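You operate a simulated robot arm through the tools that you are given. There is no shell and no other tool. Be economical: measure what you need, move in short steps, check, and stop when the job is done.

You run a simulated two-armed robot. Do the job below in one go: nothing can be reset, and whatever is moved stays where it is left.

JOB
Put the label block that says "BROWN 60" from the top of table seven in the small pan and the label block marked "WHITE 60" on the label there. Take the round pad and put it on the press seven low shelf. Take the roll from the top of table seven and put it on the top of stand six. Put the wax jar on the top of stand seven. Pick up the yellow scoop with one hand, pass it to the other hand and put it on the shelf under the long bench. Take the taped carton from the shelf under the long bench and leave it on the top of the long bench. The order is free. Set down upright: wax jar.

The check looks at the end state, three seconds after you hand in, the way a careful person would. Anything else that was tipped, shoved, dropped, spilled or broken makes it a failure.

ROBOT AND FRAMES
Two 7-joint arms with two-finger parallel grippers on one trunk, on a base that drives. Base frame: it is fixed to the floor where the robot stands at the start and does not move with it; the origin is under the middle of the robot, x ahead of it, y to its left, z up; the surface under the hand at the start is at about z = 0.86. Units: m, rad, N and s.
The left shoulder is at the start at [0.05, 0.177, 1.104], the right one opposite. With the tool pointing down near the work surface each hand reaches from about 0.2 to 0.7 m from the robot's upright axis, wherever it stands, measured 20 degrees to its own side. Places, roughly: label [1, 0, 0.75]; label block [0.75, -0.25, 0.75]; press seven low shelf (15x29 cm) [2.54, 0.46, 0.86]; roll (12x12x7 cm) [0.8, -0.2, 0.9]; round pad (5x5x5 cm) [0.5, -0.3, 0.9]; shelf under the long bench [-3.7, 5.1, 0.2]; small pan (26x15x6 cm) [0.5, 0.2, 0.9]; taped carton [-3.5, 4.5, 0.25]; top of stand seven [0.1, 1, 0.7]; top of stand six [0.1, 4.5, 0.7]; top of the long bench [-3.7, 5.1, 0.9]; wax jar [1.25, -0.25, 1]; yellow scoop (16x7x13 cm) [-3.6, 2.1, 0.8]. Payload 3.43 kg a hand.
The TCP of each hand is the grasp point between the finger pads, 0.034 m short of the fingertips. In the tool frame z runs along the fingers and y along their closing line. The gripper opens to 0.128 m. The fingers are 0.024 m wide and 0.012 m thick; the gripper's body (0.048 by 0.13 m) begins 0.096 m behind the TCP.
Orientation is that of the tool frame in the base frame, as a unit quaternion [x, y, z, w]. With the fingers straight down and closing along the base's y, the tool's x points along the base's -x, its y along +y and its z along -z.

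CONTROLS
- The arms move only by the tool move_arm. It takes "left_plan", "right_plan" or both (then of equal length, played together; a hand with none holds still); each is one flat list of numbers, 6 for each row, row after row: the shift along the tool's x, y, z in m, then the turn, a rotation vector about the tool's x, y, z in rad. In form: [tx, ty, tz, rx, ry, rz, tx, ty, tz, rx, ry, rz, ...]. A call has 1 to 12 rows; each row is the pose to reach, as a shift and turn from the pose commanded when the call began, along the tool's axes at that moment. "left_grip" and "right_grip" are, for a hand that has rows, the finger opening in m, from 0 to 0.128, set as the call begins (left out, the last holds). Rows are played at 5 a second. More than 0.05 m and 0.15 rad between two rows, or a gripper value outside its range, and nothing of the call is played. A pose out of reach is approached as far as the arm can. The call stops where the force on the tool passes 40 N (or 10 N more than at its start, if that is more) or the arm is blocked; 0.2 s more then pass. The fingers move at their own pace (about 0.108 m/s each) and stop on an object; they squeeze with about 41 N. The grip force told is the motor's: it shows also when the fingers shut on nothing. Time passes only in rows, and 0.2 s behind the last, so rows that repeat a pose let the fingers close. The reply holds the time, the measured pose of the TCP, the force on the tool along the base axes, the opening and the grip force, in the units named above and with some noise, with the torque about the TCP (base axes, N m) and any sound that the robot's microphone picked up.
- Cameras (640 x 400 px; columns grow to the right, rows downward): "scene" is now at [0.1544, 0.0347, 1.2851]; the picture's right is [0.38, -0.92, 0.00], its down [-0.35, -0.14, -0.93] and it looks along [0.86, 0.36, -0.38] (base axes); focal length 214 px, centre (320, 200). "left" rides on the left gripper at [0.076, 0.011, -0.16] in its tool frame; the picture's right is [-0.15, 0.99, 0.00], its down [-0.88, -0.13, -0.46] and it looks along [-0.45, -0.07, 0.89] (tool axes); focal length 234 px, centre (320, 200). "right" rides on the right gripper at [0.076, -0.011, -0.16] in its tool frame; the picture's right is [0.15, 0.99, 0.00], its down [-0.88, 0.13, -0.46] and it looks along [-0.45, 0.07, 0.89] (tool axes); focal length 234 px, centre (320, 200). There is no depth. A picture from a camera that has moved, and an enlarged one, comes with that camera's place and axes in the base frame and with its lens.
- snapshot(camera): a new picture of that camera. It takes no simulated time.
- lift_body(by): slides the trunk up (or, below 0, down) by that many m; the arms and the scene camera ride with it, the base frame stays. It gives what a move gives, with no picture.
- base_move(legs): drives the robot by 1 to 6 legs, each [ahead, turn to the left] in m and rad, along the robot's own axes; the way and the turn of a leg run together, so that a leg with both is an arc; at most 1.5 m and 3.142 rad a leg. The arms and the cameras ride along, it lands a little off, and it stops where it bumps. It gives what a move gives.
- aim_head(pan, tilt): turns the head with the scene camera to pan (to the left, within 1.396 rad either way) and tilt (down, from -0.506 to 1.204), counted from straight ahead of the robot. It gives what a move gives.
- inspect(camera, box): a new picture of the part [left, top, right, bottom] of that camera's present view, enlarged. It takes no simulated time.
- sign_off(): hands the job in; it is judged then, once.

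Work in short steps. Places have to be worked out from the pictures, the camera data and where the tool is seen: move nearer, look again, correct. Check each grasp and each placing, and mend what went wrong. You have 217 turns and 228 pictures in all, those below and enlarged ones among them. Open the grippers and draw the arms clear of the work before you hand the job in, unless the task says otherwise.

The tools are called after "Call:" as name(argument=value, ...) on one line, values as JSON. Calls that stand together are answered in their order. move_arm: Moves the arms, as the interface text tells. Its arguments: {"type":"object","properties":{"left_plan":{"type":"array","items":{"type":"number"}},"left_grip":{"type":"number"},"right_plan":{"type":"array","items":{"type":"number"}},"right_grip":{"type":"number"}},"required":[]} The other tools are called the same way: lift_body (by) slides the trunk up or down; base_move (legs) drives the base; aim_head (pan, tilt) turns the head that bears the scene camera; snapshot (camera) takes a picture; inspect (camera, box) takes an enlarged picture of a part of a camera's view; sign_off () hands the job in.

At the start:

```text
time_s: 0.0
left_tcp_pos: [0.3298, 0.1732, 1.2066]
left_orientation: [0.0, 1.0, 0.0, 0.0]
left_contact_force: [0.3, -0.2, -0.4]
left_torque: [-0.04, 0.02, -0.02]
left_width: 0.1279
left_grasp_force: 0.1
right_tcp_pos: [0.4546, -0.2275, 1.1514]
right_orientation: [0.0, 1.0, 0.0, 0.0]
right_contact_force: [0.2, 0.2, 0.4]
right_torque: [-0.01, 0.02, -0.01]
right_width: 0.1281
right_grasp_force: 0.1
trunk travel left (down, up): [-0.275, 0.126]
robot x, y, heading: [-0.0007, 0.0023, -0.002]
head pan, tilt: [0.393, 0.384]
```

scene: 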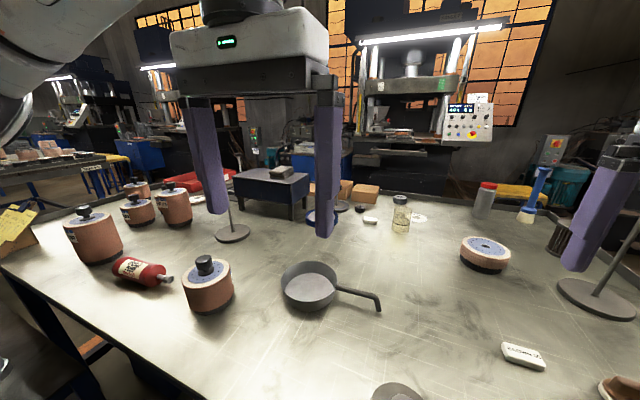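
right: 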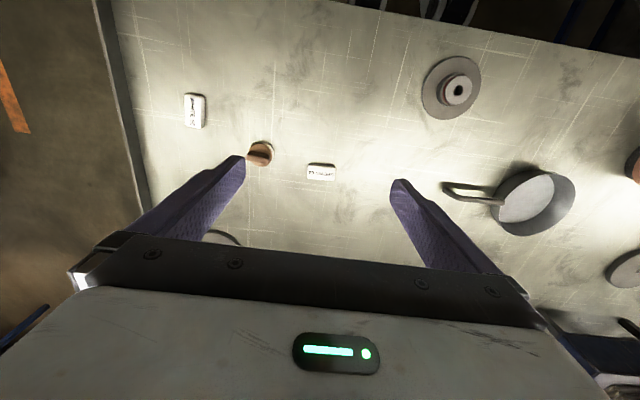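
left: 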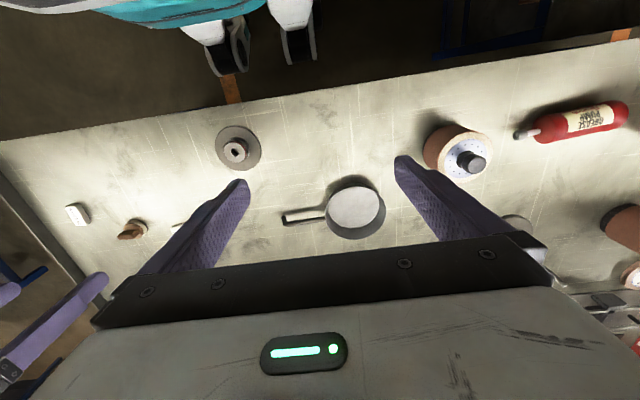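

The first pictures show the table with pan, roll and blocks; I look at the table straight ahead and to the right in more detail.

Call:
aim_head(pan=-0.35, tilt=0.6)

Call:
snapshot(camera="scene")

Call:
inspect(camera="right", box=[160, 60, 480, 260])

```text
time_s: 1.1
left_tcp_pos: [0.3299, 0.1734, 1.2056]
left_orientation: [0.001, 1.0, 0.0, 0.0]
left_contact_force: [0.7, -0.4, 0.6]
left_torque: [-0.02, -0.01, 0.01]
left_width: 0.1278
left_grasp_force: 0.1
right_tcp_pos: [0.4553, -0.2262, 1.1522]
right_orientation: [-0.001, 1.0, 0.0, 0.001]
right_contact_force: [0.4, -0.6, 0.7]
right_torque: [0.0, 0.05, -0.02]
right_width: 0.1282
right_grasp_force: 0.0
trunk travel left (down, up): [-0.275, 0.126]
robot x, y, heading: [0.0009, -0.0009, 0.001]
head pan, tilt: [-0.351, 0.6]
```

```text
224 pictures are left
camera scene: at [0.1517, -0.0312, 1.2654], right [-0.34, -0.94, 0.0], down [-0.53, 0.19, -0.83], along [0.78, -0.28, -0.56], focal length 214 px, centre (320, 200)
```

scene: 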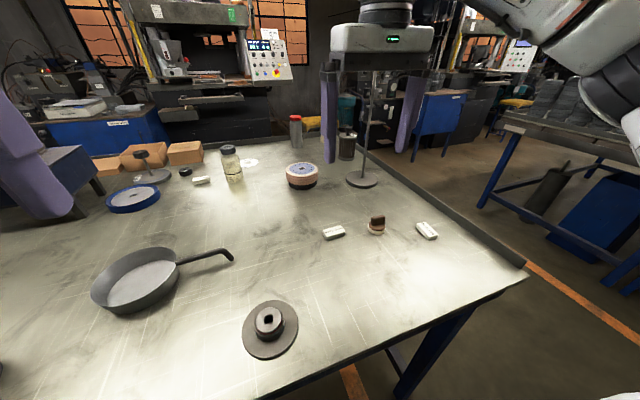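

```text
2.00 times, centred on (320, 160) of right
camera zoom: at [0.3787, -0.2377, 1.3117], right [-0.15, 0.99, 0.0], down [0.88, 0.13, 0.46], along [0.45, 0.07, -0.89], focal length 468 px, centre (320, 280)
```

zoom: 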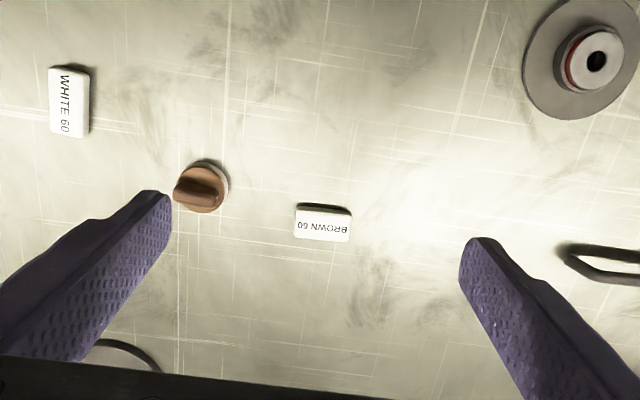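

The table top is near z 0.86. I place BROWN 60 at about (0.54,-0.21), WHITE 60 at (0.46,-0.445), pad at (0.52,-0.33); the roll is the pink drum at (0.80,-0.20) and the red-capped jar fits the wax jar. I lower the right hand above BROWN.

Call:
move_arm(right_plan=[-0.03, 0.005, 0.035, 0, 0, 0, -0.06, 0.01, 0.07, 0, 0, 0, -0.08, 0.014, 0.105, 0, 0, 0, -0.08, 0.014, 0.14, 0, 0, 0], right_grip=0.085)

Call:
snapshot(camera="right")

Call:
snapshot(camera="scene")

```text
time_s: 2.1
left_tcp_pos: [0.3305, 0.1724, 1.2063]
left_orientation: [0.0, 1.0, -0.001, -0.001]
left_contact_force: [-0.2, 0.6, 0.5]
left_torque: [0.0, 0.0, 0.01]
left_width: 0.1278
left_grasp_force: 0.1
right_tcp_pos: [0.5341, -0.2106, 1.0099]
right_orientation: [0.0, 1.0, 0.0, 0.0]
right_contact_force: [0.1, -0.1, -1.3]
right_torque: [0.01, 0.02, 0.02]
right_width: 0.0851
right_grasp_force: 0.1
trunk travel left (down, up): [-0.275, 0.126]
robot x, y, heading: [-0.0027, 0.0026, -0.001]
head pan, tilt: [-0.351, 0.6]
```

```text
222 pictures are left
camera right: at [0.4587, -0.2213, 1.1688], right [-0.15, 0.99, 0.0], down [0.88, 0.13, 0.46], along [0.45, 0.07, -0.89], focal length 234 px, centre (320, 200)
```

right: 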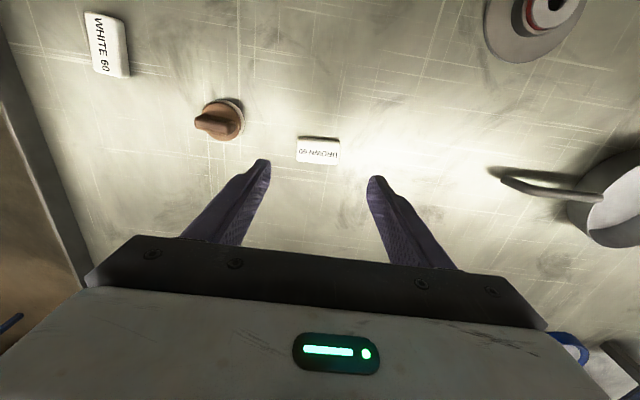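

```text
221 pictures are left
camera scene: at [0.1518, -0.0315, 1.2654], right [-0.34, -0.94, 0.0], down [-0.53, 0.19, -0.82], along [0.77, -0.28, -0.57], focal length 214 px, centre (320, 200)
```

scene: 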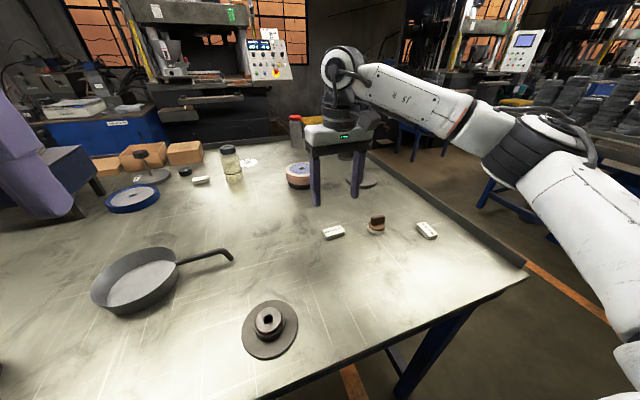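

BROWN is at (0.539,-0.208), long axis nearly along y, length 5.5 cm. I go down to z 0.90 and close along its length.

Call:
move_arm(right_plan=[-0.005, 0.003, 0.04, 0, 0, 0, -0.005, 0.003, 0.08, 0, 0, 0, -0.005, 0.003, 0.108, 0, 0, 0, -0.005, 0.003, 0.108, 0, 0, 0])

Call:
snapshot(camera="right")

```text
time_s: 3.1
left_tcp_pos: [0.3305, 0.1723, 1.2072]
left_orientation: [0.0, 1.0, 0.0, 0.0]
left_contact_force: [1.0, 0.3, -0.3]
left_torque: [-0.01, 0.03, 0.01]
left_width: 0.1278
left_grasp_force: 0.0
right_tcp_pos: [0.5385, -0.2084, 0.9048]
right_orientation: [0.0, 1.0, 0.0, 0.0]
right_contact_force: [-0.8, -0.4, 1.7]
right_torque: [0.0, 0.02, -0.01]
right_width: 0.0851
right_grasp_force: 0.2
trunk travel left (down, up): [-0.275, 0.126]
robot x, y, heading: [-0.0003, -0.0005, -0.002]
head pan, tilt: [-0.351, 0.6]
```

```text
220 pictures are left
camera right: at [0.4634, -0.2197, 1.0642], right [-0.15, 0.99, 0.0], down [0.88, 0.13, 0.46], along [0.45, 0.07, -0.89], focal length 234 px, centre (320, 200)
```

right: 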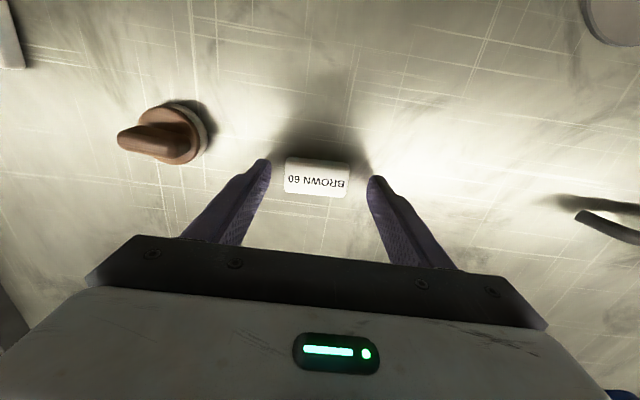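

Aligned. I lower a few mm more and close.

Call:
move_arm(right_plan=[0, -0.001, 0.006, 0, 0, 0, 0, -0.001, 0.006, 0, 0, 0])

Call:
move_arm(right_plan=[0, 0, 0, 0, 0, 0, 0, 0, 0, 0, 0, 0, 0, 0, 0, 0, 0, 0], right_grip=0.03)

Call:
snapshot(camera="right")

```text
time_s: 3.7
left_tcp_pos: [0.3317, 0.1723, 1.2056]
left_orientation: [-0.001, 1.0, -0.001, 0.0]
left_contact_force: [0.4, -0.7, 1.0]
left_torque: [0.01, -0.01, -0.01]
left_width: 0.1279
left_grasp_force: 0.0
right_tcp_pos: [0.5385, -0.2106, 0.8979]
right_orientation: [-0.001, 1.0, 0.0, -0.001]
right_contact_force: [0.9, -0.9, -0.3]
right_torque: [-0.02, 0.02, -0.01]
right_width: 0.0849
right_grasp_force: 0.0
trunk travel left (down, up): [-0.275, 0.126]
robot x, y, heading: [0.0023, -0.0034, -0.003]
head pan, tilt: [-0.351, 0.6]
```

```text
time_s: 4.5
left_tcp_pos: [0.3301, 0.1731, 1.2062]
left_orientation: [0.0, 1.0, -0.001, 0.0]
left_contact_force: [0.1, 0.0, -0.3]
left_torque: [-0.01, 0.01, 0.0]
left_width: 0.1283
left_grasp_force: 0.0
right_tcp_pos: [0.5398, -0.2105, 0.8982]
right_orientation: [-0.001, 1.0, 0.001, 0.0]
right_contact_force: [-0.3, 0.6, 1.4]
right_torque: [0.06, -0.01, 0.01]
right_width: 0.0549
right_grasp_force: 41.0
trunk travel left (down, up): [-0.275, 0.126]
robot x, y, heading: [-0.0005, 0.0027, -0.002]
head pan, tilt: [-0.351, 0.6]
```

```text
219 pictures are left
camera right: at [0.4631, -0.2214, 1.0581], right [-0.15, 0.99, 0.0], down [0.88, 0.13, 0.46], along [0.45, 0.07, -0.89], focal length 234 px, centre (320, 200)
```

right: 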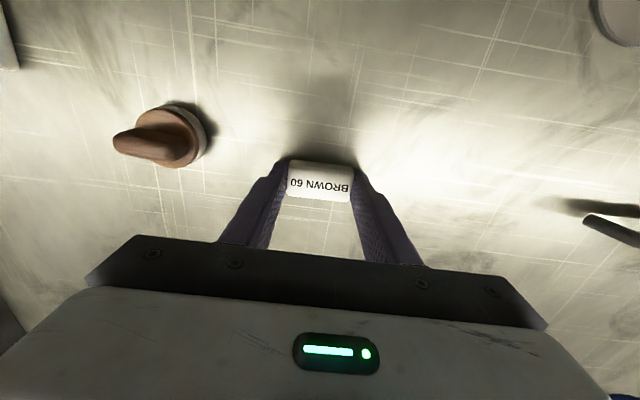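

Held at 0.055 m. I lift it and move the left arm out to the left.

Call:
move_arm(right_plan=[0, 0, -0.045, 0, 0, 0, 0, 0, -0.09, 0, 0, 0, 0, 0, -0.13, 0, 0, 0, 0, 0.04, -0.15, 0, 0, 0, 0, 0.08, -0.15, 0, 0, 0, 0, 0.12, -0.15, 0, 0, 0], left_plan=[0, 0.045, -0.02, 0, 0, 0, 0, 0.09, -0.04, 0, 0, 0, 0, 0.135, -0.05, 0, 0, 0, 0, 0.18, -0.05, 0, 0, 0, 0, 0.225, -0.05, 0, 0, 0, 0, 0.25, -0.05, 0, 0, 0])

Call:
snapshot(camera="right")

Call:
aim_head(pan=0.35, tilt=0.7)

Call:
snapshot(camera="scene")

```text
time_s: 5.9
left_tcp_pos: [0.3724, 0.3934, 1.2416]
left_orientation: [-0.001, 1.0, -0.001, -0.001]
left_contact_force: [-0.2, -1.3, -0.1]
left_torque: [-0.02, 0.0, -0.03]
left_width: 0.128
left_grasp_force: 0.0
left hand out of reach, approached as far as the arm can: row 3, 4, 5, 6
right_tcp_pos: [0.5421, -0.0898, 1.0478]
right_orientation: [0.0, 1.0, 0.0, 0.001]
right_contact_force: [-0.6, 0.5, -0.4]
right_torque: [-0.03, -0.02, 0.01]
right_width: 0.0545
right_grasp_force: 41.3
trunk travel left (down, up): [-0.275, 0.126]
robot x, y, heading: [0.001, 0.0013, -0.003]
head pan, tilt: [-0.351, 0.6]
```

```text
218 pictures are left
camera right: at [0.4659, -0.1008, 1.2066], right [-0.15, 0.99, 0.0], down [0.88, 0.13, 0.46], along [0.45, 0.07, -0.89], focal length 234 px, centre (320, 200)
```

right: 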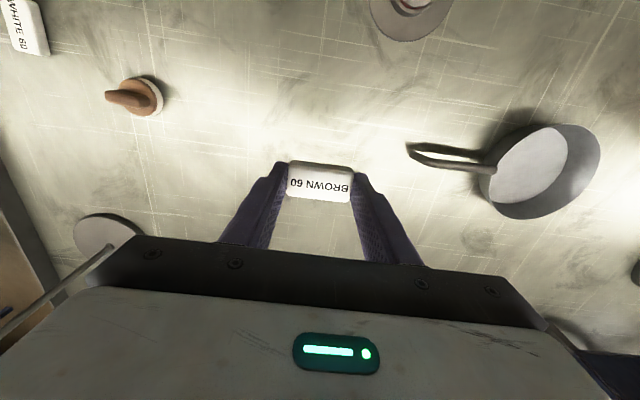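

```text
time_s: 7.0
left_tcp_pos: [0.3723, 0.3917, 1.2416]
left_orientation: [0.0, 1.0, -0.001, -0.001]
left_contact_force: [-0.2, -0.2, 0.1]
left_torque: [0.01, 0.0, -0.01]
left_width: 0.1279
left_grasp_force: 0.0
right_tcp_pos: [0.5423, -0.0919, 1.0459]
right_orientation: [0.0, 1.0, 0.0, 0.0]
right_contact_force: [-0.1, 0.2, 0.1]
right_torque: [0.0, 0.0, -0.01]
right_width: 0.0548
right_grasp_force: 41.0
trunk travel left (down, up): [-0.275, 0.126]
robot x, y, heading: [0.0024, 0.0001, 0.003]
head pan, tilt: [0.351, 0.7]
```

```text
217 pictures are left
camera scene: at [0.1485, 0.0282, 1.2568], right [0.34, -0.94, 0.0], down [-0.6, -0.22, -0.77], along [0.72, 0.26, -0.64], focal length 214 px, centre (320, 200)
```

scene: 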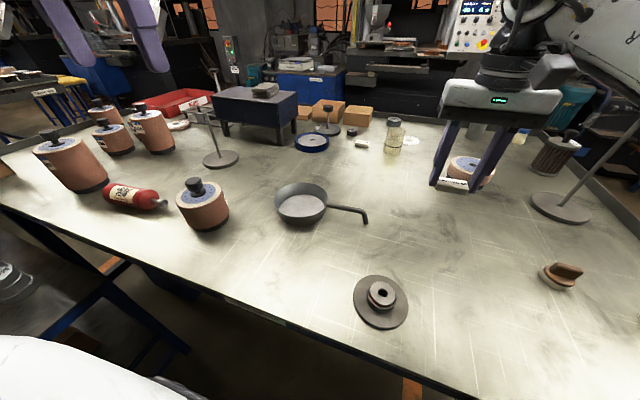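

Pan floor centre judged at (0.543,0.232), rim at about 0.92. I carry the block over it.

Call:
move_arm(right_plan=[0, 0.045, 0, 0, 0, 0, 0, 0.09, 0, 0, 0, 0, 0, 0.135, 0, 0, 0, 0, 0, 0.18, 0, 0, 0, 0, 0, 0.225, 0, 0, 0, 0, 0, 0.27, 0, 0, 0, 0, -0.001, 0.315, 0, 0, 0, 0, -0.001, 0.322, 0.02, 0, 0, 0, -0.001, 0.322, 0.02, 0, 0, 0])

Call:
snapshot(camera="right")

Call:
snapshot(camera="scene")

```text
time_s: 9.0
left_tcp_pos: [0.372, 0.3928, 1.2411]
left_orientation: [-0.001, 1.0, -0.001, 0.0]
left_contact_force: [0.8, -1.0, -0.3]
left_torque: [0.0, -0.01, 0.01]
left_width: 0.128
left_grasp_force: 0.0
right_tcp_pos: [0.5248, 0.0928, 1.034]
right_orientation: [0.021, 1.0, 0.009, 0.002]
right_contact_force: [0.2, 0.6, -1.2]
right_torque: [-0.01, -0.02, 0.0]
right_width: 0.0543
right_grasp_force: 41.5
right hand out of reach, approached as far as the arm can: row 4, 5, 6, 7, 8, 9
trunk travel left (down, up): [-0.275, 0.126]
robot x, y, heading: [-0.0022, 0.0016, 0.002]
head pan, tilt: [0.351, 0.7]
```

```text
216 pictures are left
camera right: at [0.4478, 0.0821, 1.1936], right [-0.11, 0.99, 0.02], down [0.88, 0.09, 0.46], along [0.46, 0.07, -0.89], focal length 234 px, centre (320, 200)
```

right: 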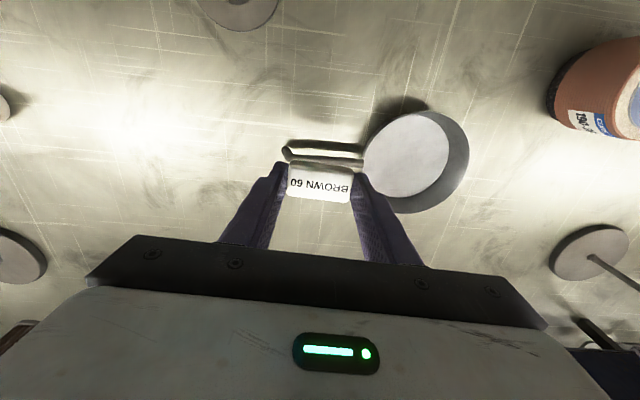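

```text
215 pictures are left
camera scene: at [0.1485, 0.0284, 1.2568], right [0.34, -0.94, 0.0], down [-0.6, -0.22, -0.76], along [0.72, 0.26, -0.64], focal length 214 px, centre (320, 200)
```

scene: 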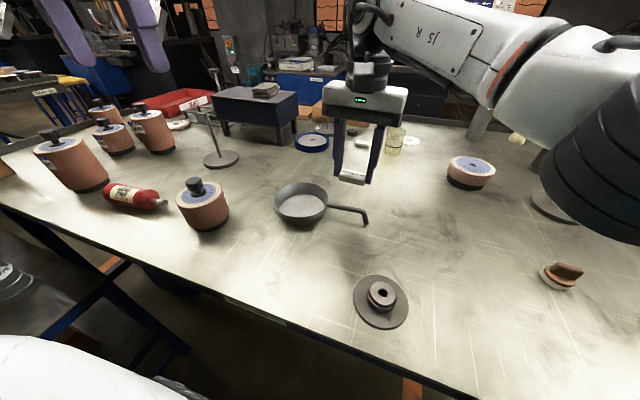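

The right arm cannot cross that far; I turn the base left by 0.35 rad so that the pan comes in reach.

Call:
base_move(legs=[[0, 0.35]])

Call:
snapshot(camera="right")

Call:
snapshot(camera="scene")

```text
time_s: 10.4
left_tcp_pos: [0.2162, 0.4956, 1.2411]
left_orientation: [-0.172, 0.985, -0.001, 0.0]
left_contact_force: [-0.1, 0.0, -0.1]
left_torque: [-0.05, 0.02, -0.01]
left_width: 0.128
left_grasp_force: 0.0
right_tcp_pos: [0.4621, 0.2645, 1.0296]
right_orientation: [-0.152, 0.988, 0.006, -0.002]
right_contact_force: [0.1, 0.5, -0.5]
right_torque: [-0.01, -0.03, 0.0]
right_width: 0.0544
right_grasp_force: 40.5
trunk travel left (down, up): [-0.275, 0.126]
robot x, y, heading: [-0.0003, -0.0025, 0.345]
head pan, tilt: [0.351, 0.7]
```

```text
214 pictures are left
camera right: at [0.3942, 0.2299, 1.1887], right [-0.44, 0.9, 0.01], down [0.8, 0.38, 0.46], along [0.4, 0.21, -0.89], focal length 234 px, centre (320, 200)
```

right: 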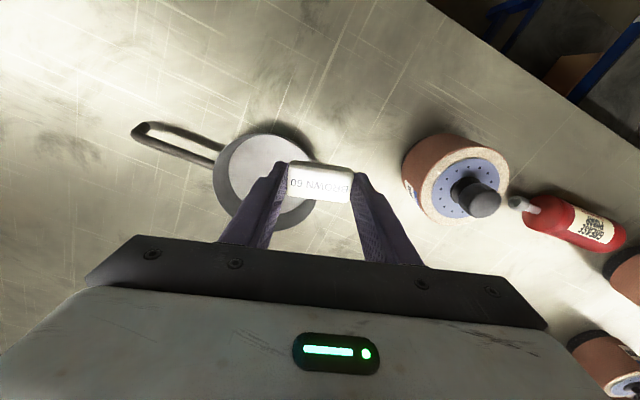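

```text
213 pictures are left
camera scene: at [0.1294, 0.0776, 1.2568], right [0.64, -0.77, 0.0], down [-0.49, -0.41, -0.77], along [0.59, 0.49, -0.64], focal length 214 px, centre (320, 200)
```

scene: 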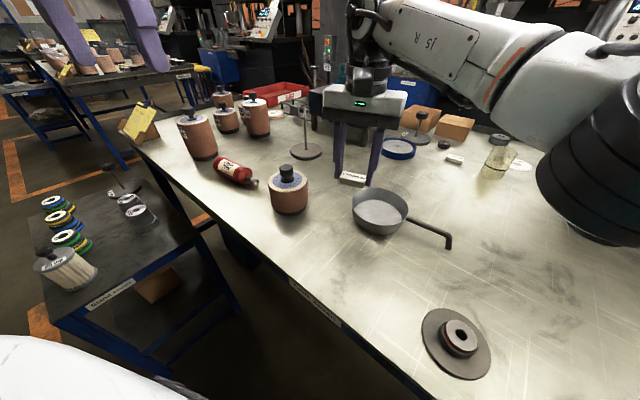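

I test the command reference with a small step forward, since the last target was out of reach.

Call:
move_arm(right_plan=[-0.02, 0, 0, 0, 0, 0, -0.04, 0, 0, 0, 0, 0, -0.04, 0, 0, 0, 0, 0])

```text
time_s: 11.4
left_tcp_pos: [0.2159, 0.4952, 1.2415]
left_orientation: [-0.172, 0.985, -0.001, 0.0]
left_contact_force: [0.6, -0.4, -0.1]
left_torque: [0.05, 0.01, 0.0]
left_width: 0.1279
left_grasp_force: 0.0
right_tcp_pos: [0.5132, 0.239, 1.0351]
right_orientation: [-0.114, 0.993, 0.02, -0.004]
right_contact_force: [-0.8, -0.3, -0.1]
right_torque: [0.01, -0.01, -0.03]
right_width: 0.0546
right_grasp_force: 40.9
right hand out of reach, approached as far as the arm can: row 1, 2, 3
trunk travel left (down, up): [-0.275, 0.126]
robot x, y, heading: [0.0036, -0.0001, 0.343]
head pan, tilt: [0.351, 0.7]
stopped in row 3 (right hand): the arm was blocked; the commanded pose is now the measured one
```

The reference is now the measured pose. I move over the pan centre and start down.

Call:
move_arm(right_plan=[-0.015, -0.011, 0, 0, 0, 0, -0.027, -0.0216, 0, 0, 0, 0, -0.027, -0.0216, 0.03, 0, 0, 0, -0.027, -0.0216, 0.03, 0, 0, 0])

Call:
snapshot(camera="right")

Call:
inspect(camera="scene", box=[300, 100, 460, 260])

```text
time_s: 12.4
left_tcp_pos: [0.2161, 0.4951, 1.241]
left_orientation: [-0.173, 0.985, 0.0, 0.0]
left_contact_force: [0.9, -0.9, 1.0]
left_torque: [0.01, 0.03, 0.02]
left_width: 0.1282
left_grasp_force: 0.0
right_tcp_pos: [0.5562, 0.2135, 1.0133]
right_orientation: [-0.099, 0.995, 0.027, -0.002]
right_contact_force: [0.3, -0.4, -0.5]
right_torque: [-0.01, 0.01, 0.02]
right_width: 0.0545
right_grasp_force: 40.5
right hand out of reach, approached as far as the arm can: row 1, 2
trunk travel left (down, up): [-0.275, 0.126]
robot x, y, heading: [-0.0015, 0.0005, 0.349]
head pan, tilt: [0.351, 0.7]
```

```text
212 pictures are left
camera right: at [0.4855, 0.1782, 1.1722], right [-0.34, 0.94, 0.05], down [0.84, 0.28, 0.46], along [0.42, 0.2, -0.88], focal length 234 px, centre (320, 200)
```

right: 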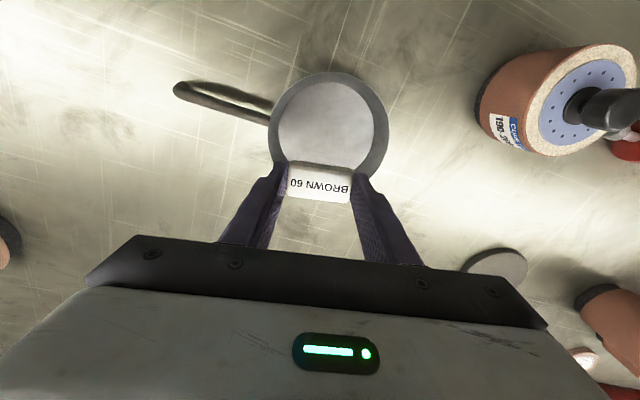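

```text
2.50 times, centred on (380, 180) of scene
camera zoom: at [0.1295, 0.0773, 1.2568], right [0.64, -0.77, 0.0], down [-0.49, -0.41, -0.77], along [0.59, 0.49, -0.64], focal length 536 px, centre (170, 250)
```

zoom: 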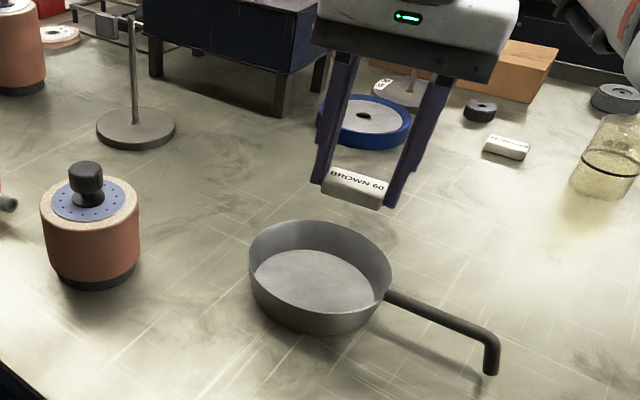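

The pan centre resolves to about (0.521,0.216); the hand is 3.5 cm too far out. I correct and look again.

Call:
move_arm(right_plan=[0.017, 0.004, 0, 0, 0, 0, 0.034, 0.009, 0.0, 0, 0, 0, 0.034, 0.009, 0.01, 0, 0, 0, 0.034, 0.009, 0.01, 0, 0, 0])

Call:
snapshot(camera="right")

Call:
inspect(camera="scene", box=[300, 100, 460, 260])

```text
time_s: 13.4
left_tcp_pos: [0.2166, 0.4961, 1.241]
left_orientation: [-0.173, 0.985, -0.002, 0.0]
left_contact_force: [0.2, 0.3, -0.3]
left_torque: [0.0, 0.01, -0.03]
left_width: 0.1282
left_grasp_force: 0.0
right_tcp_pos: [0.5046, 0.2302, 0.9955]
right_orientation: [-0.118, 0.993, 0.019, -0.003]
right_contact_force: [-0.6, 0.5, 0.0]
right_torque: [-0.01, -0.02, 0.0]
right_width: 0.0546
right_grasp_force: 41.1
trunk travel left (down, up): [-0.275, 0.126]
robot x, y, heading: [0.0011, 0.0001, 0.348]
head pan, tilt: [0.351, 0.7]
```

```text
210 pictures are left
camera right: at [0.4352, 0.1954, 1.1547], right [-0.37, 0.93, 0.04], down [0.83, 0.32, 0.46], along [0.41, 0.2, -0.89], focal length 234 px, centre (320, 200)
```

right: 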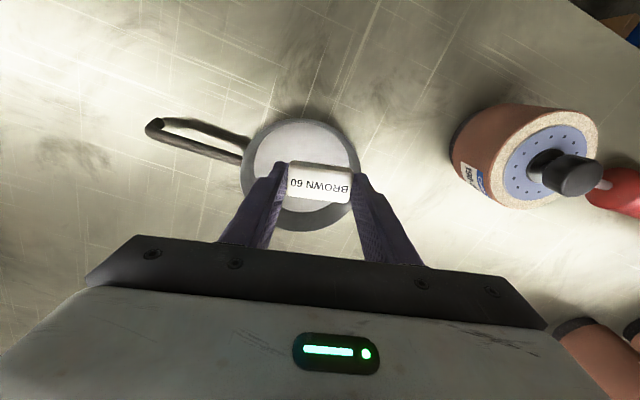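

```text
2.50 times, centred on (380, 180) of scene
camera zoom: at [0.1296, 0.0775, 1.2568], right [0.64, -0.77, 0.0], down [-0.49, -0.41, -0.76], along [0.59, 0.49, -0.64], focal length 536 px, centre (170, 250)
```

zoom: 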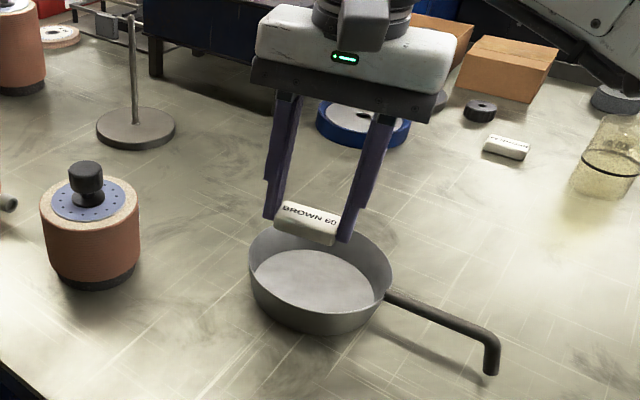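

Pan centre confirmed at (0.520,0.216). I shift 2 cm and come down to just above the rim.

Call:
move_arm(right_plan=[-0.012, -0.0174, 0, 0, 0, 0, -0.012, -0.0174, 0.025, 0, 0, 0, -0.012, -0.0174, 0.025, 0, 0, 0])

Call:
snapshot(camera="right")

Call:
inspect(camera="scene", box=[300, 100, 460, 260])

```text
time_s: 14.2
left_tcp_pos: [0.217, 0.4951, 1.2411]
left_orientation: [-0.172, 0.985, 0.0, 0.0]
left_contact_force: [0.8, 0.0, -0.1]
left_torque: [0.02, -0.01, 0.01]
left_width: 0.1281
left_grasp_force: 0.1
right_tcp_pos: [0.5216, 0.215, 0.9676]
right_orientation: [-0.118, 0.993, 0.019, -0.004]
right_contact_force: [0.2, -0.4, -1.0]
right_torque: [0.02, -0.02, 0.0]
right_width: 0.0544
right_grasp_force: 41.6
trunk travel left (down, up): [-0.275, 0.126]
robot x, y, heading: [-0.0007, 0.0005, 0.345]
head pan, tilt: [0.351, 0.7]
```

```text
208 pictures are left
camera right: at [0.4522, 0.1818, 1.1275], right [-0.37, 0.93, 0.04], down [0.83, 0.32, 0.46], along [0.41, 0.2, -0.89], focal length 234 px, centre (320, 200)
```

right: 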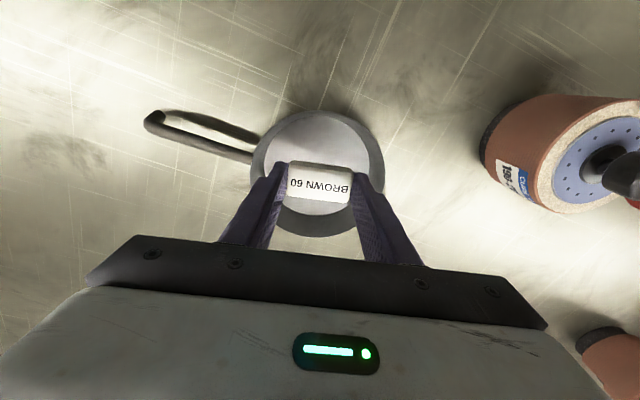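

```text
2.50 times, centred on (380, 180) of scene
camera zoom: at [0.1296, 0.0774, 1.2568], right [0.64, -0.77, 0.0], down [-0.49, -0.41, -0.77], along [0.59, 0.49, -0.64], focal length 536 px, centre (170, 250)
```

zoom: 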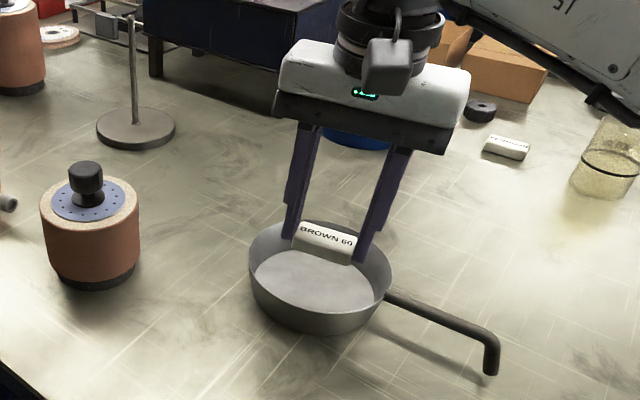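

Centred over the pan. I lower until the block nearly touches the pan floor.

Call:
move_arm(right_plan=[0, 0, 0.03, 0, 0, 0, 0, 0, 0.05, 0, 0, 0, 0, 0, 0.058, 0, 0, 0, 0, 0, 0.062, 0, 0, 0, 0, 0, 0.062, 0, 0, 0])

Call:
inspect(camera="scene", box=[300, 100, 460, 260])

```text
time_s: 15.4
left_tcp_pos: [0.2169, 0.4948, 1.2405]
left_orientation: [-0.173, 0.985, -0.001, 0.0]
left_contact_force: [-0.9, 1.0, -0.5]
left_torque: [0.02, -0.02, -0.01]
left_width: 0.1279
left_grasp_force: 0.2
right_tcp_pos: [0.5211, 0.2197, 0.9048]
right_orientation: [-0.118, 0.993, 0.018, -0.004]
right_contact_force: [0.0, -0.5, 0.3]
right_torque: [-0.03, 0.02, 0.01]
right_width: 0.0547
right_grasp_force: 41.2
trunk travel left (down, up): [-0.275, 0.126]
robot x, y, heading: [-0.0017, 0.0, 0.349]
head pan, tilt: [0.351, 0.7]
```

```text
2.50 times, centred on (380, 180) of scene
camera zoom: at [0.1297, 0.0774, 1.2568], right [0.64, -0.77, 0.0], down [-0.49, -0.41, -0.76], along [0.59, 0.49, -0.64], focal length 536 px, centre (170, 250)
```

zoom: 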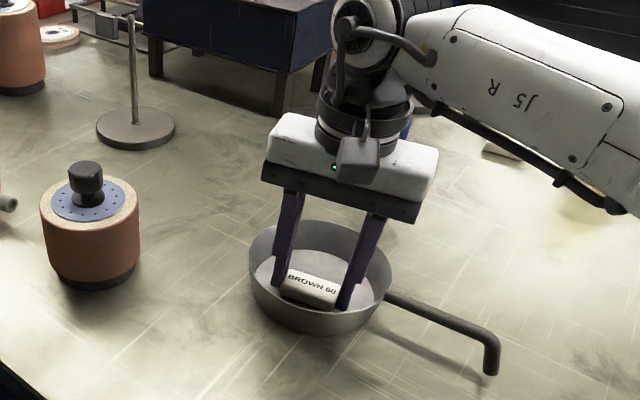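

No contact yet; I lower 3 mm, then open gently to 0.075 and rise.

Call:
move_arm(right_plan=[0, 0, 0.003, 0, 0, 0, 0, 0, 0.003, 0, 0, 0])

Call:
move_arm(right_plan=[0, 0, 0, 0, 0, 0, 0, 0, 0, 0, 0, 0, 0, 0, -0.04, 0, 0, 0, 0, 0, -0.08, 0, 0, 0, 0, 0, -0.12, 0, 0, 0, 0, 0, -0.12, 0, 0, 0], right_grip=0.074)

Call:
inspect(camera="scene", box=[300, 100, 460, 260])

```text
time_s: 16.1
left_tcp_pos: [0.2166, 0.4943, 1.2419]
left_orientation: [-0.172, 0.985, -0.002, 0.0]
left_contact_force: [-0.5, -0.2, 0.1]
left_torque: [-0.01, -0.01, 0.01]
left_width: 0.128
left_grasp_force: 0.0
right_tcp_pos: [0.5199, 0.2179, 0.9044]
right_orientation: [-0.118, 0.993, 0.019, -0.002]
right_contact_force: [0.1, 1.3, 1.4]
right_torque: [-0.01, -0.09, 0.01]
right_width: 0.0547
right_grasp_force: 41.1
trunk travel left (down, up): [-0.275, 0.126]
robot x, y, heading: [0.0024, -0.0011, 0.346]
head pan, tilt: [0.351, 0.7]
```

```text
time_s: 17.4
left_tcp_pos: [0.2162, 0.4941, 1.2416]
left_orientation: [-0.173, 0.985, -0.001, 0.0]
left_contact_force: [-1.0, -0.1, 0.2]
left_torque: [-0.02, 0.0, -0.02]
left_width: 0.1281
left_grasp_force: 0.0
right_tcp_pos: [0.5205, 0.2145, 1.0257]
right_orientation: [-0.118, 0.993, 0.02, -0.004]
right_contact_force: [0.0, -0.1, 0.0]
right_torque: [-0.01, 0.0, 0.03]
right_width: 0.0738
right_grasp_force: 0.0
trunk travel left (down, up): [-0.275, 0.126]
robot x, y, heading: [-0.0005, -0.001, 0.345]
head pan, tilt: [0.351, 0.7]
```

```text
2.50 times, centred on (380, 180) of scene
camera zoom: at [0.1299, 0.0774, 1.2568], right [0.64, -0.77, 0.0], down [-0.49, -0.41, -0.76], along [0.59, 0.49, -0.64], focal length 536 px, centre (170, 250)
```

zoom: 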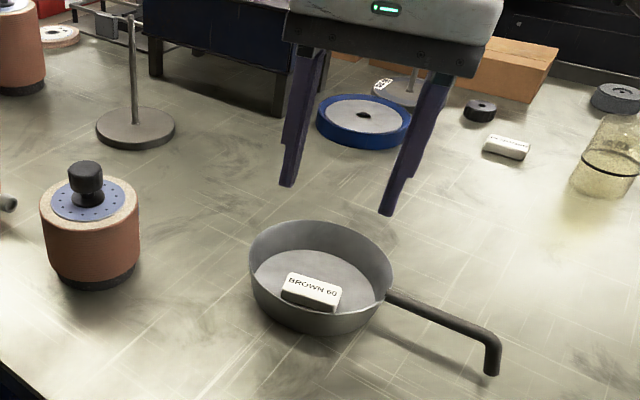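

BROWN 60 lies flat in the pan. Next the pad (left hand) and WHITE 60 (right hand): I turn the base right so both come in front.

Call:
base_move(legs=[[0, -1.05]])

Call:
aim_head(pan=0.0, tilt=0.7)

Call:
snapshot(camera="scene")

Call:
snapshot(camera="left")

Call:
snapshot(camera="right")

```text
time_s: 20.5
left_tcp_pos: [0.5348, 0.0643, 1.2403]
left_orientation: [0.338, 0.941, 0.0, -0.001]
left_contact_force: [0.1, 0.3, -0.9]
left_torque: [0.02, 0.01, 0.0]
left_width: 0.1281
left_grasp_force: 0.0
right_tcp_pos: [0.4504, -0.3377, 1.026]
right_orientation: [0.39, 0.921, 0.018, 0.007]
right_contact_force: [0.1, -1.0, 0.5]
right_torque: [0.04, 0.04, -0.01]
right_width: 0.0737
right_grasp_force: 0.1
trunk travel left (down, up): [-0.275, 0.126]
robot x, y, heading: [0.0023, 0.0017, -0.69]
head pan, tilt: [0.351, 0.7]
```

```text
time_s: 21.3
left_tcp_pos: [0.5362, 0.0654, 1.2418]
left_orientation: [0.338, 0.941, -0.002, 0.0]
left_contact_force: [0.7, 0.0, -0.1]
left_torque: [0.0, 0.01, 0.01]
left_width: 0.1279
left_grasp_force: 0.1
right_tcp_pos: [0.4498, -0.3381, 1.0243]
right_orientation: [0.391, 0.92, 0.018, 0.006]
right_contact_force: [0.0, -0.5, 0.1]
right_torque: [-0.06, 0.0, -0.02]
right_width: 0.074
right_grasp_force: 0.0
trunk travel left (down, up): [-0.275, 0.126]
robot x, y, heading: [0.0014, 0.0043, -0.69]
head pan, tilt: [0.0, 0.7]
```

```text
204 pictures are left
camera scene: at [0.1181, -0.0997, 1.2568], right [-0.64, -0.77, 0.0], down [-0.5, 0.41, -0.76], along [0.59, -0.49, -0.64], focal length 214 px, centre (320, 200)
```

scene: 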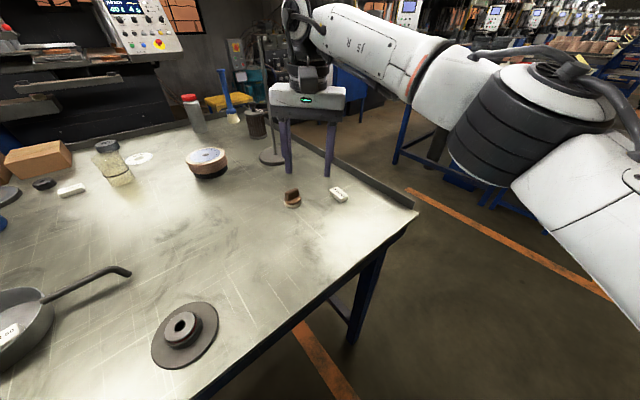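

```text
203 pictures are left
camera left: at [0.4854, 0.122, 1.4013], right [0.74, 0.67, 0.0], down [0.6, -0.66, 0.46], along [0.3, -0.34, -0.89], focal length 234 px, centre (320, 200)
```

left: 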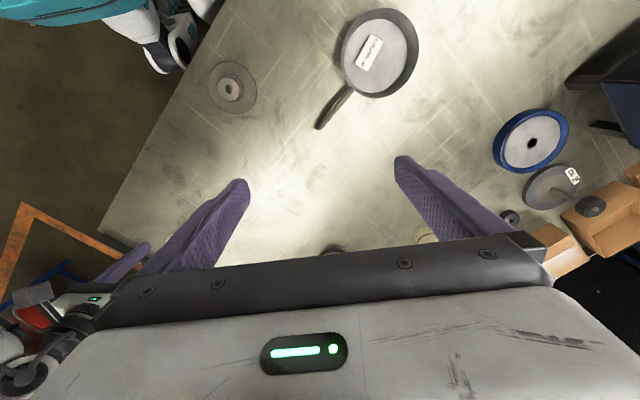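

```text
202 pictures are left
camera right: at [0.3845, -0.2959, 1.185], right [0.61, 0.79, 0.04], down [0.69, -0.55, 0.46], along [0.39, -0.25, -0.89], focal length 234 px, centre (320, 200)
```

right: 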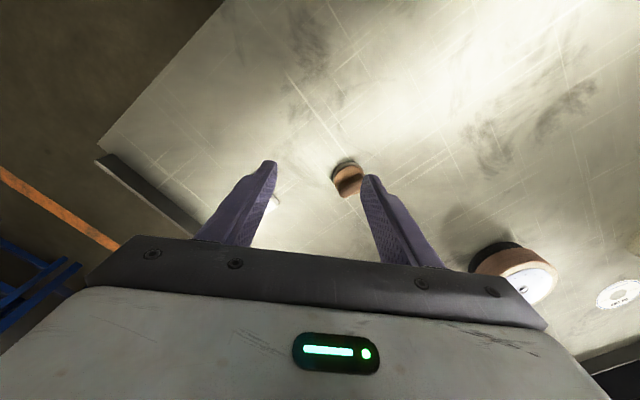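

WHITE 60 is at about (0.460,-0.449) with its long side along x; pad at (0.525,-0.335). I first straighten the right tool's small tilt, then turn it and bring it above WHITE.

Call:
move_arm(right_plan=[0, 0, 0, 0.038, -0.003, 0, 0, 0, 0, 0.038, -0.003, 0], right_grip=0.09)

Call:
move_arm(right_plan=[-0.015, -0.012, 0, 0, 0, 0.14, -0.03, -0.023, 0, 0, 0, 0.28, -0.045, -0.035, 0, 0, 0, 0.42, -0.06, -0.047, 0, 0, 0, 0.56, -0.075, -0.058, 0, 0, 0, 0.7, -0.086, -0.069, 0, 0, 0, 0.84, -0.086, -0.069, 0.02, 0, 0, 0.84])

Call:
snapshot(camera="right")

```text
time_s: 21.9
left_tcp_pos: [0.5359, 0.066, 1.2413]
left_orientation: [0.338, 0.941, 0.0, -0.001]
left_contact_force: [0.3, 0.0, 0.0]
left_torque: [0.0, -0.02, -0.04]
left_width: 0.128
left_grasp_force: 0.2
right_tcp_pos: [0.4504, -0.338, 1.0262]
right_orientation: [0.39, 0.921, 0.0, 0.001]
right_contact_force: [-0.5, 0.1, -0.6]
right_torque: [-0.01, -0.02, -0.01]
right_width: 0.0899
right_grasp_force: 0.1
trunk travel left (down, up): [-0.275, 0.126]
robot x, y, heading: [0.0005, -0.001, -0.688]
head pan, tilt: [0.0, 0.7]
```

```text
time_s: 23.5
left_tcp_pos: [0.5367, 0.0661, 1.241]
left_orientation: [0.338, 0.941, -0.001, -0.001]
left_contact_force: [-0.5, -0.1, 0.5]
left_torque: [-0.02, 0.0, -0.01]
left_width: 0.1276
left_grasp_force: 0.1
right_tcp_pos: [0.4373, -0.4432, 1.0001]
right_orientation: [0.732, 0.681, 0.002, 0.001]
right_contact_force: [-0.3, 0.8, -0.3]
right_torque: [0.0, 0.04, 0.03]
right_width: 0.0903
right_grasp_force: 0.1
right hand out of reach, approached as far as the arm can: row 3, 4, 5, 6, 7
trunk travel left (down, up): [-0.275, 0.126]
robot x, y, heading: [-0.0002, -0.0012, -0.694]
head pan, tilt: [0.0, 0.7]
```

```text
201 pictures are left
camera right: at [0.4315, -0.3664, 1.1595], right [1.0, 0.08, 0.0], down [0.07, -0.89, 0.46], along [0.04, -0.45, -0.89], focal length 234 px, centre (320, 200)
```

right: 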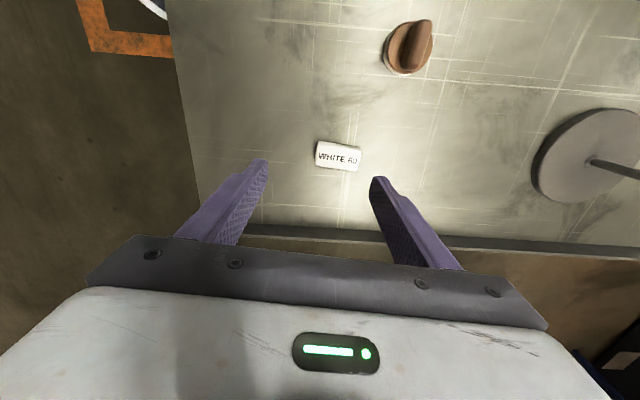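

WHITE refines to (0.462,-0.448) but the arm is at its limit here. I turn the base left 0.27 rad to bring the block onto the right arm's good side.

Call:
base_move(legs=[[0, 0.27]])

Call:
move_arm(right_plan=[0.01, -0.035, 0, 0, 0, 0.13, 0.02, -0.06, 0, 0, 0, 0.26, 0.02, -0.06, 0, 0, 0, 0.27])

```text
time_s: 24.8
left_tcp_pos: [0.4989, 0.2089, 1.2423]
left_orientation: [0.205, 0.979, -0.003, 0.0]
left_contact_force: [0.1, 0.7, 0.3]
left_torque: [-0.05, -0.03, -0.04]
left_width: 0.128
left_grasp_force: 0.1
right_tcp_pos: [0.5421, -0.307, 0.9998]
right_orientation: [0.631, 0.776, 0.0, 0.001]
right_contact_force: [0.3, -0.2, 0.0]
right_torque: [-0.01, 0.02, -0.01]
right_width: 0.09
right_grasp_force: 0.1
trunk travel left (down, up): [-0.275, 0.126]
robot x, y, heading: [-0.0002, -0.0046, -0.413]
head pan, tilt: [0.0, 0.7]
```

```text
time_s: 25.6
left_tcp_pos: [0.4978, 0.2087, 1.2414]
left_orientation: [0.206, 0.978, -0.002, 0.0]
left_contact_force: [0.4, -1.1, -0.1]
left_torque: [0.0, 0.02, 0.01]
left_width: 0.1284
left_grasp_force: 0.0
right_tcp_pos: [0.4768, -0.3004, 1.0011]
right_orientation: [0.73, 0.684, 0.0, 0.0]
right_contact_force: [0.5, 0.4, -0.8]
right_torque: [0.01, 0.0, -0.04]
right_width: 0.0902
right_grasp_force: 0.0
trunk travel left (down, up): [-0.275, 0.126]
robot x, y, heading: [0.0013, 0.0031, -0.413]
head pan, tilt: [0.0, 0.7]
```

Now WHITE is 0.148 m further along −y. I move over it and down to z 0.94.

Call:
move_arm(right_plan=[-0.045, -0.002, 0, 0, 0, 0, -0.09, -0.003, 0, 0, 0, 0, -0.135, -0.005, 0.01, 0, 0, 0, -0.149, -0.005, 0.05, 0, 0, 0, -0.149, -0.005, 0.06, 0, 0, 0])

Call:
snapshot(camera="right")

```text
time_s: 26.8
left_tcp_pos: [0.4985, 0.2099, 1.2417]
left_orientation: [0.206, 0.979, -0.001, 0.0]
left_contact_force: [0.4, 0.5, 0.8]
left_torque: [-0.02, 0.01, 0.02]
left_width: 0.128
left_grasp_force: 0.0
right_tcp_pos: [0.4637, -0.447, 0.9435]
right_orientation: [0.729, 0.684, 0.001, 0.0]
right_contact_force: [-0.6, -0.1, 0.0]
right_torque: [0.0, -0.03, 0.01]
right_width: 0.0899
right_grasp_force: 0.0
trunk travel left (down, up): [-0.275, 0.126]
robot x, y, heading: [-0.0008, 0.001, -0.419]
head pan, tilt: [0.0, 0.7]
```

```text
200 pictures are left
camera right: at [0.4568, -0.3709, 1.1034], right [1.0, 0.08, 0.0], down [0.07, -0.89, 0.46], along [0.04, -0.45, -0.89], focal length 234 px, centre (320, 200)
```

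right: 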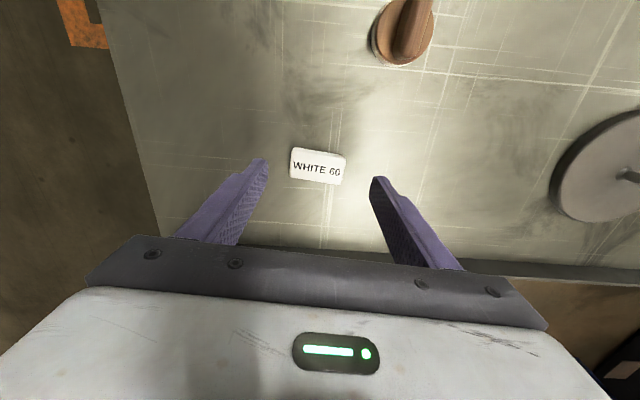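

Aligned. Down to z 0.898 and close.

Call:
move_arm(right_plan=[-0.001, -0.002, 0.025, 0, 0, 0, -0.001, -0.002, 0.0455, 0, 0, 0, -0.001, -0.002, 0.0455, 0, 0, 0])

Call:
move_arm(right_plan=[0, 0, 0, 0, 0, 0, 0, 0, 0, 0, 0, 0, 0, 0, 0, 0, 0, 0], right_grip=0.03)

Call:
snapshot(camera="right")

```text
time_s: 27.6
left_tcp_pos: [0.4981, 0.2093, 1.2417]
left_orientation: [0.206, 0.979, -0.001, 0.0]
left_contact_force: [-0.2, 0.8, -0.8]
left_torque: [0.01, -0.01, -0.03]
left_width: 0.1279
left_grasp_force: 0.1
right_tcp_pos: [0.4632, -0.4485, 0.8967]
right_orientation: [0.729, 0.684, 0.0, 0.0]
right_contact_force: [-0.2, -0.5, 1.0]
right_torque: [0.01, 0.02, 0.01]
right_width: 0.0901
right_grasp_force: 0.1
trunk travel left (down, up): [-0.275, 0.126]
robot x, y, heading: [0.0021, -0.0039, -0.418]
head pan, tilt: [0.0, 0.7]
```

```text
time_s: 28.4
left_tcp_pos: [0.4986, 0.2086, 1.2415]
left_orientation: [0.205, 0.979, -0.002, -0.001]
left_contact_force: [0.2, 0.7, 0.3]
left_torque: [-0.02, -0.01, -0.02]
left_width: 0.1282
left_grasp_force: 0.1
right_tcp_pos: [0.4643, -0.4477, 0.8941]
right_orientation: [0.73, 0.684, 0.001, 0.0]
right_contact_force: [0.2, 0.0, 0.5]
right_torque: [-0.01, 0.0, -0.01]
right_width: 0.0546
right_grasp_force: 41.5
trunk travel left (down, up): [-0.275, 0.126]
robot x, y, heading: [0.0008, 0.0017, -0.419]
head pan, tilt: [0.0, 0.7]
```

```text
199 pictures are left
camera right: at [0.4567, -0.3715, 1.0552], right [1.0, 0.08, 0.0], down [0.07, -0.89, 0.46], along [0.04, -0.45, -0.89], focal length 234 px, centre (320, 200)
```

right: 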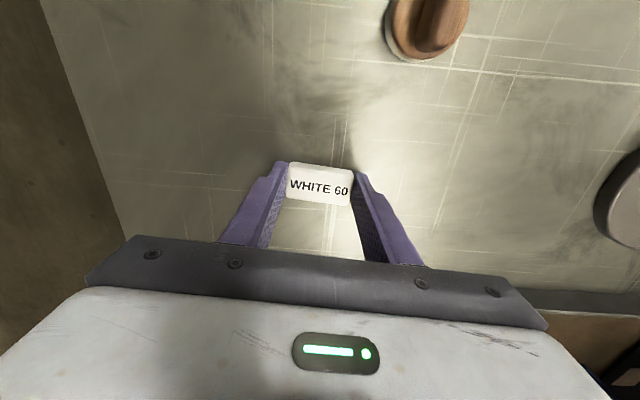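

WHITE 60 is held. I lift it to z≈1.1 and turn right so the left arm can take the pad.

Call:
move_arm(right_plan=[0, 0, -0.045, 0, 0, 0, 0, 0, -0.09, 0, 0, 0, 0.02, 0, -0.135, 0, 0, 0, 0.04, 0, -0.18, 0, 0, 0, 0.06, 0, -0.2, 0, 0, 0])

Call:
base_move(legs=[[0, -0.5]])

Call:
snapshot(camera="scene")

Call:
snapshot(camera="left")

```text
time_s: 29.6
left_tcp_pos: [0.4982, 0.2078, 1.2403]
left_orientation: [0.206, 0.979, -0.002, -0.001]
left_contact_force: [0.5, -0.1, -0.5]
left_torque: [-0.02, -0.01, 0.01]
left_width: 0.128
left_grasp_force: 0.0
right_tcp_pos: [0.4636, -0.3866, 1.0998]
right_orientation: [0.729, 0.684, 0.0, 0.001]
right_contact_force: [0.8, 1.2, -0.2]
right_torque: [-0.02, 0.0, 0.0]
right_width: 0.0547
right_grasp_force: 41.0
trunk travel left (down, up): [-0.275, 0.126]
robot x, y, heading: [-0.0004, -0.0012, -0.417]
head pan, tilt: [0.0, 0.7]
```

```text
time_s: 31.4
left_tcp_pos: [0.5366, -0.0529, 1.242]
left_orientation: [0.438, 0.899, 0.0, -0.001]
left_contact_force: [-0.1, -0.6, 0.1]
left_torque: [-0.03, -0.01, 0.01]
left_width: 0.1278
left_grasp_force: 0.0
right_tcp_pos: [0.2241, -0.5614, 1.0983]
right_orientation: [0.875, 0.484, 0.001, 0.001]
right_contact_force: [-1.0, -0.7, -0.3]
right_torque: [0.02, -0.03, 0.01]
right_width: 0.0548
right_grasp_force: 41.2
trunk travel left (down, up): [-0.275, 0.126]
robot x, y, heading: [0.001, 0.0021, -0.913]
head pan, tilt: [0.0, 0.7]
```

```text
198 pictures are left
camera scene: at [0.0934, -0.1236, 1.2568], right [-0.79, -0.61, 0.0], down [-0.39, 0.51, -0.76], along [0.47, -0.6, -0.64], focal length 214 px, centre (320, 200)
```

scene: 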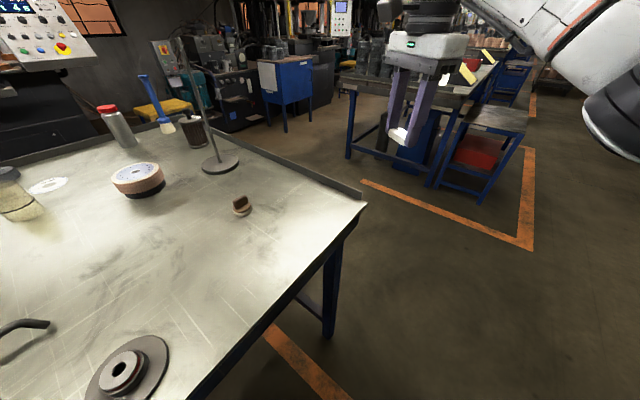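

```text
197 pictures are left
camera left: at [0.5001, 0.0133, 1.4015], right [0.87, 0.49, 0.0], down [0.44, -0.77, 0.46], along [0.22, -0.4, -0.89], focal length 234 px, centre (320, 200)
```

left: 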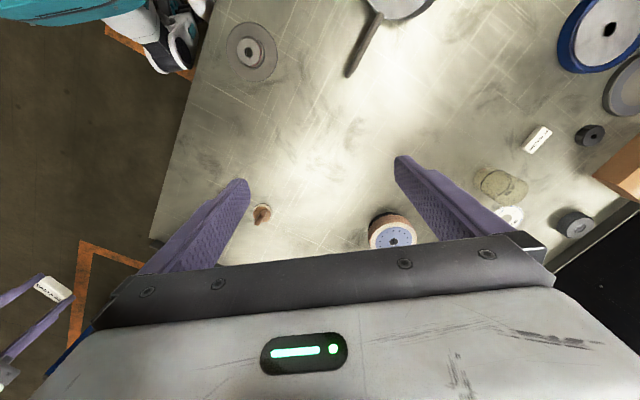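

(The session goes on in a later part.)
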